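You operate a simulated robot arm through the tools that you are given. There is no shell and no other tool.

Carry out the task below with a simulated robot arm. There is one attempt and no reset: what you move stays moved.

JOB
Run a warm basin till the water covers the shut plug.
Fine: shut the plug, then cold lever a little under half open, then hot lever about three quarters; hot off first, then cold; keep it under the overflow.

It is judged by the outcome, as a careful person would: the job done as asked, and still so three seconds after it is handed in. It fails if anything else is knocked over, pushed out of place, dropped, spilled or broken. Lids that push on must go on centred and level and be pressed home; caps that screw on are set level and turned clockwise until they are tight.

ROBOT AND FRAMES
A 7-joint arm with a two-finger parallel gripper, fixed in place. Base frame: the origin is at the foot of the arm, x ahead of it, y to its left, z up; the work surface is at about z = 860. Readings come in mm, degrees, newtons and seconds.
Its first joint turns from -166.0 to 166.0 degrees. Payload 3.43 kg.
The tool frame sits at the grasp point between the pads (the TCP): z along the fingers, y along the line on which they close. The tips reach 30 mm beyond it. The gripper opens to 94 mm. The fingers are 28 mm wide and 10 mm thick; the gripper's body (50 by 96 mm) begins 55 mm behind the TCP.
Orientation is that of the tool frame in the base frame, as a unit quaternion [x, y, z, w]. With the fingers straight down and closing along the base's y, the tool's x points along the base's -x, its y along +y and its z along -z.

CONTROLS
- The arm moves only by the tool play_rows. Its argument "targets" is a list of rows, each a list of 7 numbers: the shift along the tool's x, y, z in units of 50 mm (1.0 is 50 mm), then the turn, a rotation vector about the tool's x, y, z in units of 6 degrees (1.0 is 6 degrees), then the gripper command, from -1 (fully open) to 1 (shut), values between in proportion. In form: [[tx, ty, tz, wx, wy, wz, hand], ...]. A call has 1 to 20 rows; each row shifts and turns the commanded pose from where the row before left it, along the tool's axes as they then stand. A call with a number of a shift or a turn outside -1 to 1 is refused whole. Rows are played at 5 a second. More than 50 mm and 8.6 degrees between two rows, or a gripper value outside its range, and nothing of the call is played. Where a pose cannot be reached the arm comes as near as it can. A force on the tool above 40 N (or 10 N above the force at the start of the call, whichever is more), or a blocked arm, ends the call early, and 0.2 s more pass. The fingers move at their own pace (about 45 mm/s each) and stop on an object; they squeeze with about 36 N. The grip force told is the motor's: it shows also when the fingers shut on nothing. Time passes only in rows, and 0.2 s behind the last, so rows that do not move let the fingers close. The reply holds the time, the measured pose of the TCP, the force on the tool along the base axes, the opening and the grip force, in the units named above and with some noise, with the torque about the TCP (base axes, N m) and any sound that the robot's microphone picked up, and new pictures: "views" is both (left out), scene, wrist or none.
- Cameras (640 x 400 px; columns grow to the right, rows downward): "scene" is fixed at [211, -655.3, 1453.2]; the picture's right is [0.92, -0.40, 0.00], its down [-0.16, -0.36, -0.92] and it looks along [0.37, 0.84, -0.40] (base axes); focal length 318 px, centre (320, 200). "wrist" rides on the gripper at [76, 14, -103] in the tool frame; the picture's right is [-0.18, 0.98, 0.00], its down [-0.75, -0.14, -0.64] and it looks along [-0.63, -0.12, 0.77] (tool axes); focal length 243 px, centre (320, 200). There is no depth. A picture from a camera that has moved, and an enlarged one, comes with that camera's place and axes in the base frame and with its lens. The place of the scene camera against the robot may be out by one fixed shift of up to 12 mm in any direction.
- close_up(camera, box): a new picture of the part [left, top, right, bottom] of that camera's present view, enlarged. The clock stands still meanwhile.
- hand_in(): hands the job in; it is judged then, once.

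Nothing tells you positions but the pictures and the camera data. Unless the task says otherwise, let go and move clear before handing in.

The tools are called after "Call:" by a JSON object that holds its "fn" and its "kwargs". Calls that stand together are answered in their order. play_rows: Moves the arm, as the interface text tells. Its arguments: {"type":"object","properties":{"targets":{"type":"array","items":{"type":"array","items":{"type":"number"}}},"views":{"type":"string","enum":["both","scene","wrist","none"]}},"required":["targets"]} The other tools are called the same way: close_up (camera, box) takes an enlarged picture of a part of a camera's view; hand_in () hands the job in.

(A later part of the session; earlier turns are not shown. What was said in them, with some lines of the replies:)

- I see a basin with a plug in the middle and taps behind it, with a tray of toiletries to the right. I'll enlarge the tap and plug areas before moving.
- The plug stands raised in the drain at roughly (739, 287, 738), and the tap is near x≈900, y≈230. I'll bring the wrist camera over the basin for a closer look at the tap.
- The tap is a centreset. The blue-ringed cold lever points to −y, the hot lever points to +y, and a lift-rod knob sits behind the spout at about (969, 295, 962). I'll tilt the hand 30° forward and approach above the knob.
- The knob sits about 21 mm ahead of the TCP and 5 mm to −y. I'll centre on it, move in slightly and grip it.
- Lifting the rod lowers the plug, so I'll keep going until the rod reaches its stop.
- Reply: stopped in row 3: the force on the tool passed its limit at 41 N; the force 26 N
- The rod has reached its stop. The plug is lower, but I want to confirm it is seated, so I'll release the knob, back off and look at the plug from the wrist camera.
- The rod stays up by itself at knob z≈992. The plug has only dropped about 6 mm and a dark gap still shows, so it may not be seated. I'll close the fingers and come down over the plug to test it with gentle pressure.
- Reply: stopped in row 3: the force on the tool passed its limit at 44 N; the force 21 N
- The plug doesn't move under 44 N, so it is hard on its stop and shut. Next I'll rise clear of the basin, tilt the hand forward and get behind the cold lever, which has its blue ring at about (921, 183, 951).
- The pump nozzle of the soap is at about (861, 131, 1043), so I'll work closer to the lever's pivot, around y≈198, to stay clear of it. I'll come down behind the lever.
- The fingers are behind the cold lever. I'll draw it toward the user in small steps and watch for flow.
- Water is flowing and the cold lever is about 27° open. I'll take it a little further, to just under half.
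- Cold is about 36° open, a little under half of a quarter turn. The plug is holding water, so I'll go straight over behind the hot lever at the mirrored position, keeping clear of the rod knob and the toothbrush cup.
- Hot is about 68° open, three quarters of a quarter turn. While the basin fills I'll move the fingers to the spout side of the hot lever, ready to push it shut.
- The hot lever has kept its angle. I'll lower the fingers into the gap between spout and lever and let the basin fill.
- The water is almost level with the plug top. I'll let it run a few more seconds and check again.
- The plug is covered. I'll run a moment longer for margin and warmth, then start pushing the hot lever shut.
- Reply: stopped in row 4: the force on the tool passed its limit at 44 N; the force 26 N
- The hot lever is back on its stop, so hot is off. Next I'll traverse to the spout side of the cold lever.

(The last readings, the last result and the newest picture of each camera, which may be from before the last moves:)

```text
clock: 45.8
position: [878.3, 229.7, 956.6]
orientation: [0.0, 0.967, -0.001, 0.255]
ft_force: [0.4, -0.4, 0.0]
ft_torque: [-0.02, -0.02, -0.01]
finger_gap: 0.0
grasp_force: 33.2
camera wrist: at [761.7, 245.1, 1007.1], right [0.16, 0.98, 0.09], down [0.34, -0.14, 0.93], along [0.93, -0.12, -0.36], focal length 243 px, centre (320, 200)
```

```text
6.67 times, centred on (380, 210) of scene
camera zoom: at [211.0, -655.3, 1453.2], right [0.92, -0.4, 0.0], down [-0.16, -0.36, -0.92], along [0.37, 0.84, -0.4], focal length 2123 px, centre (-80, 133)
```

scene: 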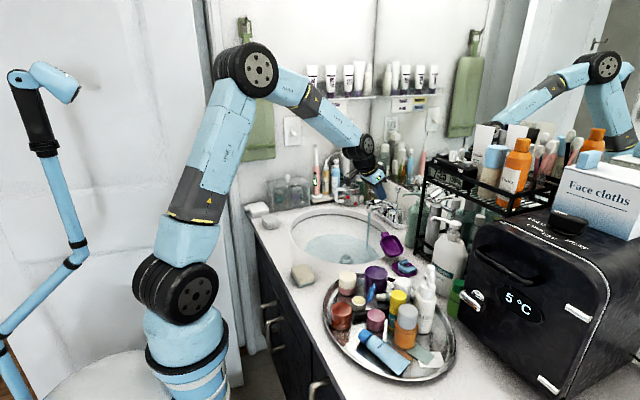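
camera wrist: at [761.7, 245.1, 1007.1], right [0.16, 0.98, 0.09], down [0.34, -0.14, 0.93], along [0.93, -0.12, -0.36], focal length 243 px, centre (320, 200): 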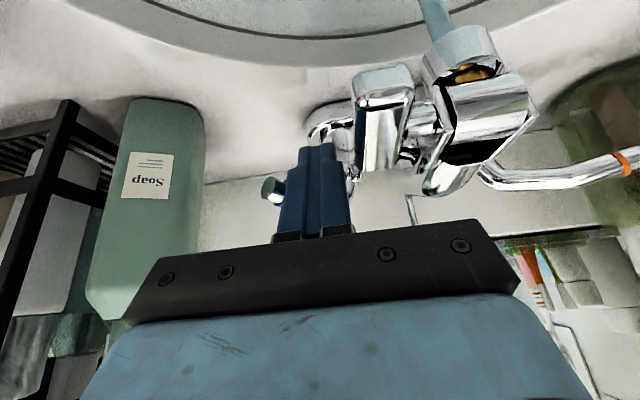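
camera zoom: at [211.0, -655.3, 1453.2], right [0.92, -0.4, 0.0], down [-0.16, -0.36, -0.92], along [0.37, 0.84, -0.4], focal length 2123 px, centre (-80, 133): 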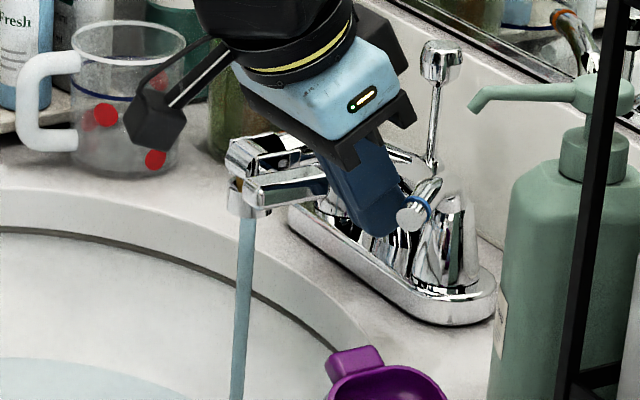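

Call:
{"fn": "play_rows", "kwargs": {"targets": [[0, -0.102, 0, 0, 0, 0, 1], [-0.0416, -0.07, 0.024, 0, 0, 0, 1], [-0.038, -0.072, 0.022, 0, 0, 0, 1], [-0.071, -0.08, 0.041, 0, 0, 0, 1], [-0.0727, -0.074, 0.042, 0, 0, 0, 1], [-0.083, -0.056, 0.048, 0, 0, 0, 1], [-0.078, -0.052, 0.045, 0, 0, 0, 1], [-0.0433, -0.028, 0.025, 0, 0, 0, 1], [-0.035, -0.02, 0.02, 0, 0, 0, 1]]}}

Call:
{"fn": "close_up", "kwargs": {"camera": "wrist", "box": [160, 0, 480, 200]}}

Call:
{"fn": "close_up", "kwargs": {"camera": "scene", "box": [310, 180, 430, 270]}}

```text
clock: 47.8
position: [900.4, 203.6, 953.1]
orientation: [-0.001, 0.968, -0.001, 0.251]
ft_force: [-14.1, 1.9, 1.2]
ft_torque: [0.01, 0.12, -0.11]
finger_gap: 0.0
grasp_force: 32.8
stopped in row 9: the force on the tool passed its limit at 42 N (the readings are from after the stop); the commanded pose is now the measured one
camera wrist: at [785.6, 219.3, 1005.0], right [0.16, 0.98, 0.09], down [0.35, -0.14, 0.93], along [0.92, -0.12, -0.36], focal length 243 px, centre (320, 200)
```

scene: 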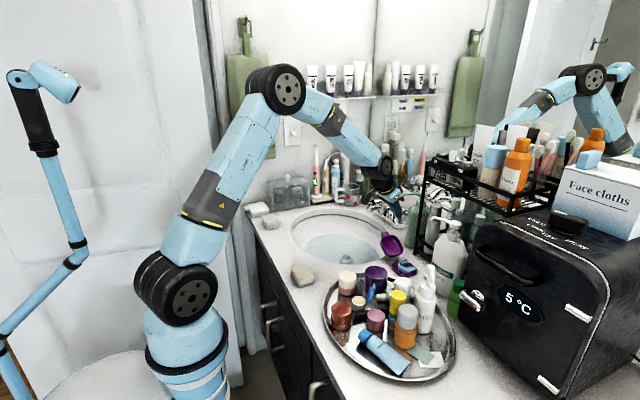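
wrist: 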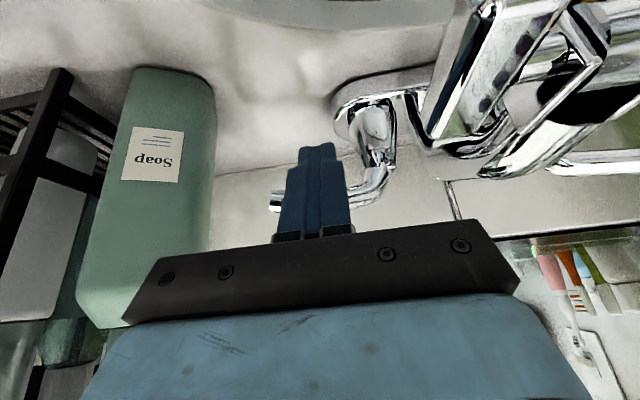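

```text
2.00 times, centred on (320, 100) of wrist
camera zoom: at [785.6, 219.3, 1005.0], right [0.16, 0.98, 0.09], down [0.35, -0.14, 0.93], along [0.92, -0.12, -0.36], focal length 485 px, centre (320, 400)
```

zoom: 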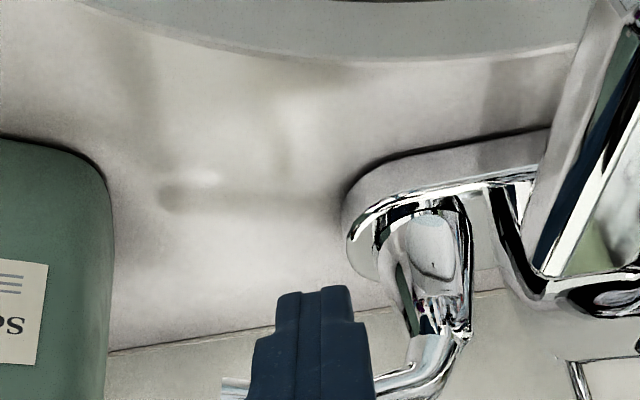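

```text
4.44 times, centred on (370, 225) of scene
camera zoom: at [211.0, -655.3, 1453.2], right [0.92, -0.4, 0.0], down [-0.16, -0.36, -0.92], along [0.37, 0.84, -0.4], focal length 1415 px, centre (98, 89)
```

zoom: 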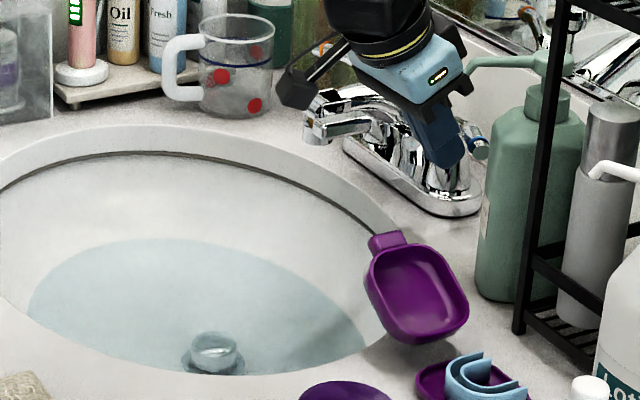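

The stream has stopped and the cold lever is on its stop. I'll back away carefully and then check the levers, plug and water level.

Call:
{"fn": "play_rows", "kwargs": {"targets": [[0.104, 0.03, -0.06, 0, 0, 0, 1], [0, 0.1, -0.6, 0, 0, 0, 1], [0, 0.1, -0.8, 0, 0, 0, 1], [0, 0, -0.9, 0, 0, 0, 1], [0.6, 0, -0.6, 0, 0, 0, 1], [0.7, 0, -0.6, 0, 0, 0, 1], [0.7, 0, -0.6, 0, 0, 0, 1], [0.7, 0, -0.6, 0, 0, 0, 1], [0, 0, 0, 0, 1, 0, 1], [0, 0, 0, 0, 1, 0, 1], [0, 0, 0, 0, 1, 0, 1], [0, 0, 0, 0, 1, 0, 1], [0, 0, 0, 0, 0, 0, 1]]}}

Call:
{"fn": "close_up", "kwargs": {"camera": "scene", "box": [310, 180, 430, 270]}}

Call:
{"fn": "close_up", "kwargs": {"camera": "scene", "box": [328, 240, 372, 274]}}

Call:
{"fn": "close_up", "kwargs": {"camera": "wrist", "box": [200, 60, 480, 240]}}

```text
clock: 50.6
position: [663.8, 214.7, 1091.8]
orientation: [0.0, 0.999, -0.001, 0.044]
ft_force: [0.5, -0.5, -0.3]
ft_torque: [0.0, -0.02, 0.01]
finger_gap: 0.0
grasp_force: 33.5
camera wrist: at [579.6, 230.1, 1187.2], right [0.18, 0.98, 0.02], down [0.69, -0.14, 0.71], along [0.7, -0.12, -0.71], focal length 243 px, centre (320, 200)
```

scene: 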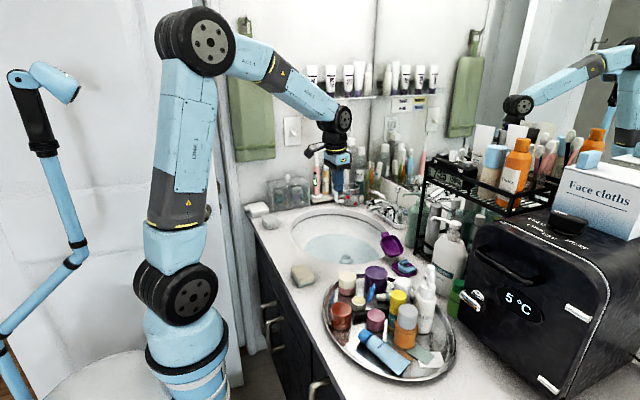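
wrist: 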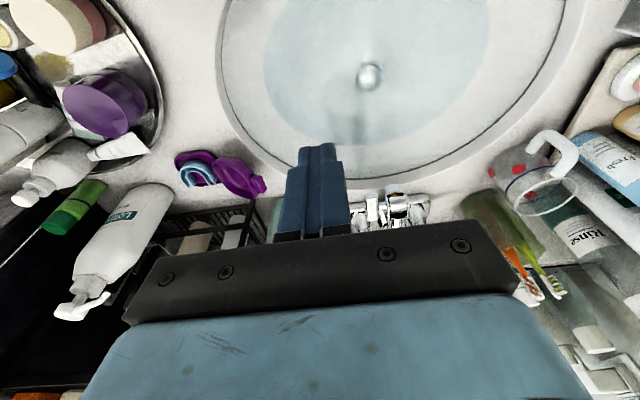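

```text
4.44 times, centred on (370, 225) of scene
camera zoom: at [211.0, -655.3, 1453.2], right [0.92, -0.4, 0.0], down [-0.16, -0.36, -0.92], along [0.37, 0.84, -0.4], focal length 1415 px, centre (98, 89)
```

zoom: 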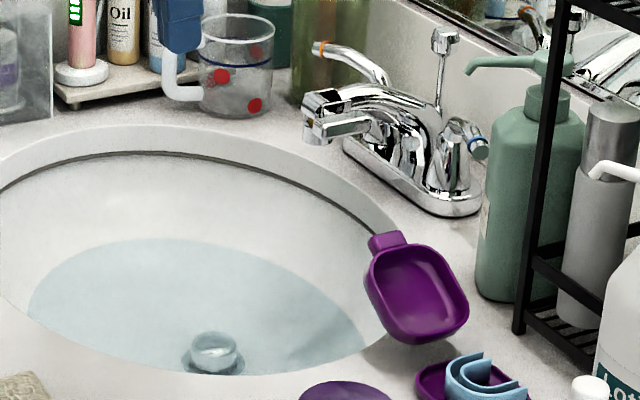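

```text
11.76 times, centred on (350, 257) of scene
camera zoom: at [211.0, -655.3, 1453.2], right [0.92, -0.4, 0.0], down [-0.16, -0.36, -0.92], along [0.37, 0.84, -0.4], focal length 3747 px, centre (-33, -471)
```

zoom: 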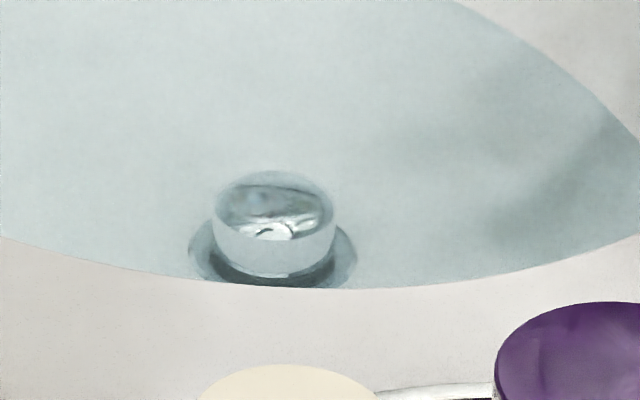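

```text
2.22 times, centred on (340, 150) of wrist
camera zoom: at [579.6, 230.1, 1187.2], right [0.18, 0.98, 0.02], down [0.69, -0.14, 0.71], along [0.7, -0.12, -0.71], focal length 539 px, centre (276, 311)
```

zoom: 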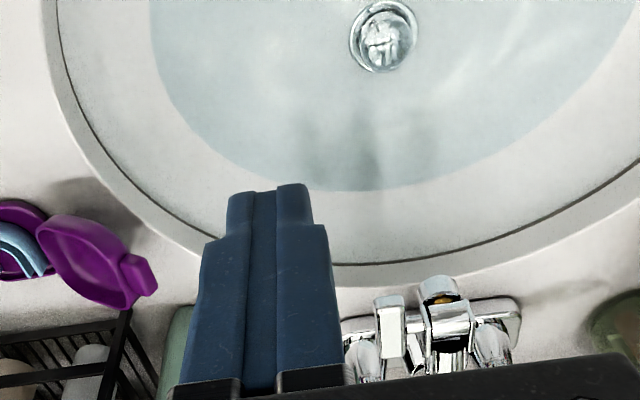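

Both levers are shut and the water covers the plug. I'll wait a few seconds to check that the level holds and nothing drips.

Call:
{"fn": "play_rows", "kwargs": {"targets": [[0, 0, -0.2, 0, 0, 0, 0], [0, 0, -0.2, 0, 0, 0, 0], [0, 0, 0, 0, 0, 0, 0], [0, 0, 0, 0, 0, 0, 0], [0, 0, 0, 0, 0, 0, 0], [0, 0, 0, 0, 0, 0, 0], [0, 0, 0, 0, 0, 0, 0], [0, 0, 0, 0, 0, 0, 0], [0, 0, 0, 0, 0, 0, 0], [0, 0, 0, 0, 0, 0, 0], [0, 0, 0, 0, 0, 0, 0], [0, 0, 0, 0, 0, 0, 0], [0, 0, 0, 0, 0, 0, 0], [0, 0, 0, 0, 0, 0, 0], [0, 0, 0, 0, 0, 0, 0]]}}

Call:
{"fn": "close_up", "kwargs": {"camera": "scene", "box": [310, 180, 430, 270]}}

Call:
{"fn": "close_up", "kwargs": {"camera": "scene", "box": [328, 240, 372, 274]}}

```text
clock: 53.8
position: [661.8, 215.9, 1113.6]
orientation: [0.0, 0.999, -0.001, 0.045]
ft_force: [-0.3, -0.5, 0.0]
ft_torque: [-0.01, 0.0, -0.01]
finger_gap: 47.3
grasp_force: 0.0
camera wrist: at [577.7, 230.0, 1207.5], right [0.18, 0.98, 0.02], down [0.69, -0.14, 0.71], along [0.7, -0.12, -0.71], focal length 243 px, centre (320, 200)
```

scene: 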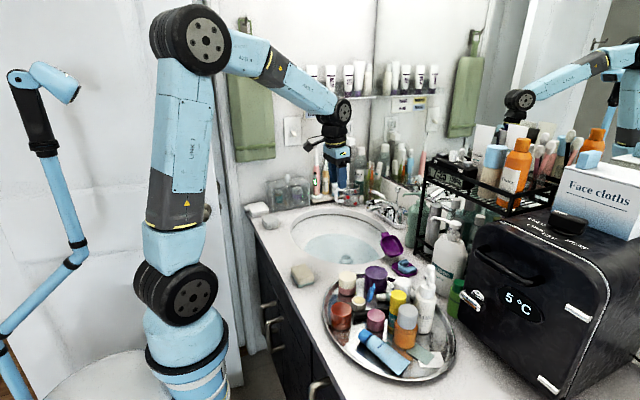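
wrist: 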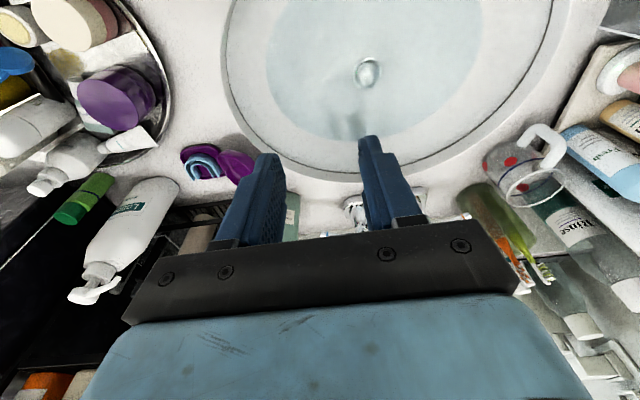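

```text
4.44 times, centred on (370, 225) of scene
camera zoom: at [211.0, -655.3, 1453.2], right [0.92, -0.4, 0.0], down [-0.16, -0.36, -0.92], along [0.37, 0.84, -0.4], focal length 1415 px, centre (98, 89)
```

zoom: 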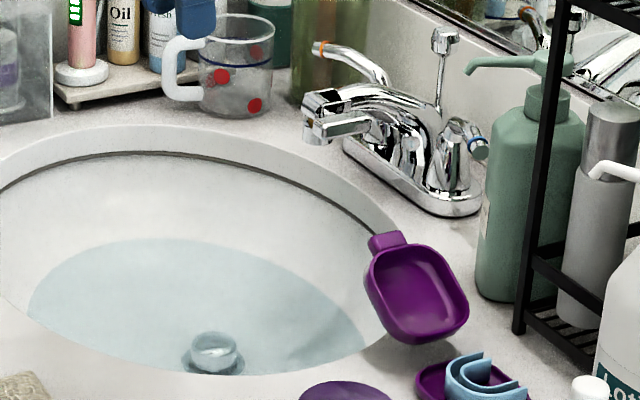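

```text
11.76 times, centred on (350, 257) of scene
camera zoom: at [211.0, -655.3, 1453.2], right [0.92, -0.4, 0.0], down [-0.16, -0.36, -0.92], along [0.37, 0.84, -0.4], focal length 3747 px, centre (-33, -471)
```

zoom: 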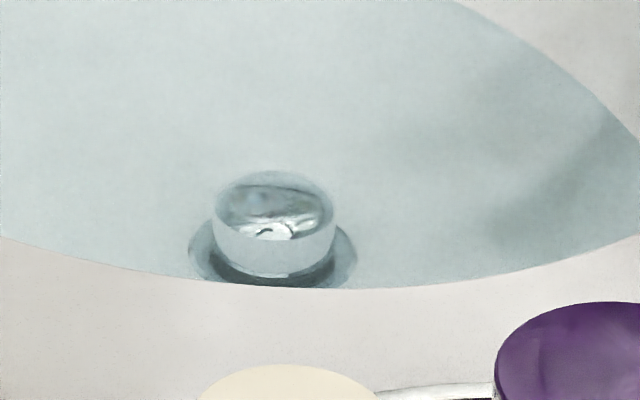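

The level hasn't changed. The plug is shut and under water, both taps are off with no drip, the water is well below the rim, and nothing else has moved. The arm is clear, so I'm handing in.

Call:
{"fn": "hand_in", "kwargs": {}}

```text
The job is handed in.
```

The basin is run and handed in. The plug is shut and under water, both taps are off, and the level held steady for the few seconds I watched it.

- **Plug:** I pulled the lift rod up to its stop, then pressed on the plug. It did not move at 44 N, and it held water throughout. Its cap stands slightly proud of the drain ring even when shut.
- **Levers:** Cold went to about 36° and hot to about 68°. That is roughly 0.4 and three quarters open if the levers turn through a full 90°; I assumed that range and did not test it.
- **Order:** Cold was opened first, then hot. Hot was shut first, then cold, each pushed back to its stop.
- **Temperature:** I could not measure it. Cold ran alone for about four seconds at the start and again for about four seconds at the end, so the mix may be a little cooler than those lever settings suggest.
- **Level:** The water is well below the rim. I did not see an overflow hole in any picture, so I judged the level against the rim instead.

Nothing else on the counter looked moved in the last pictures. The gripper is empty and well clear of the taps and counter.
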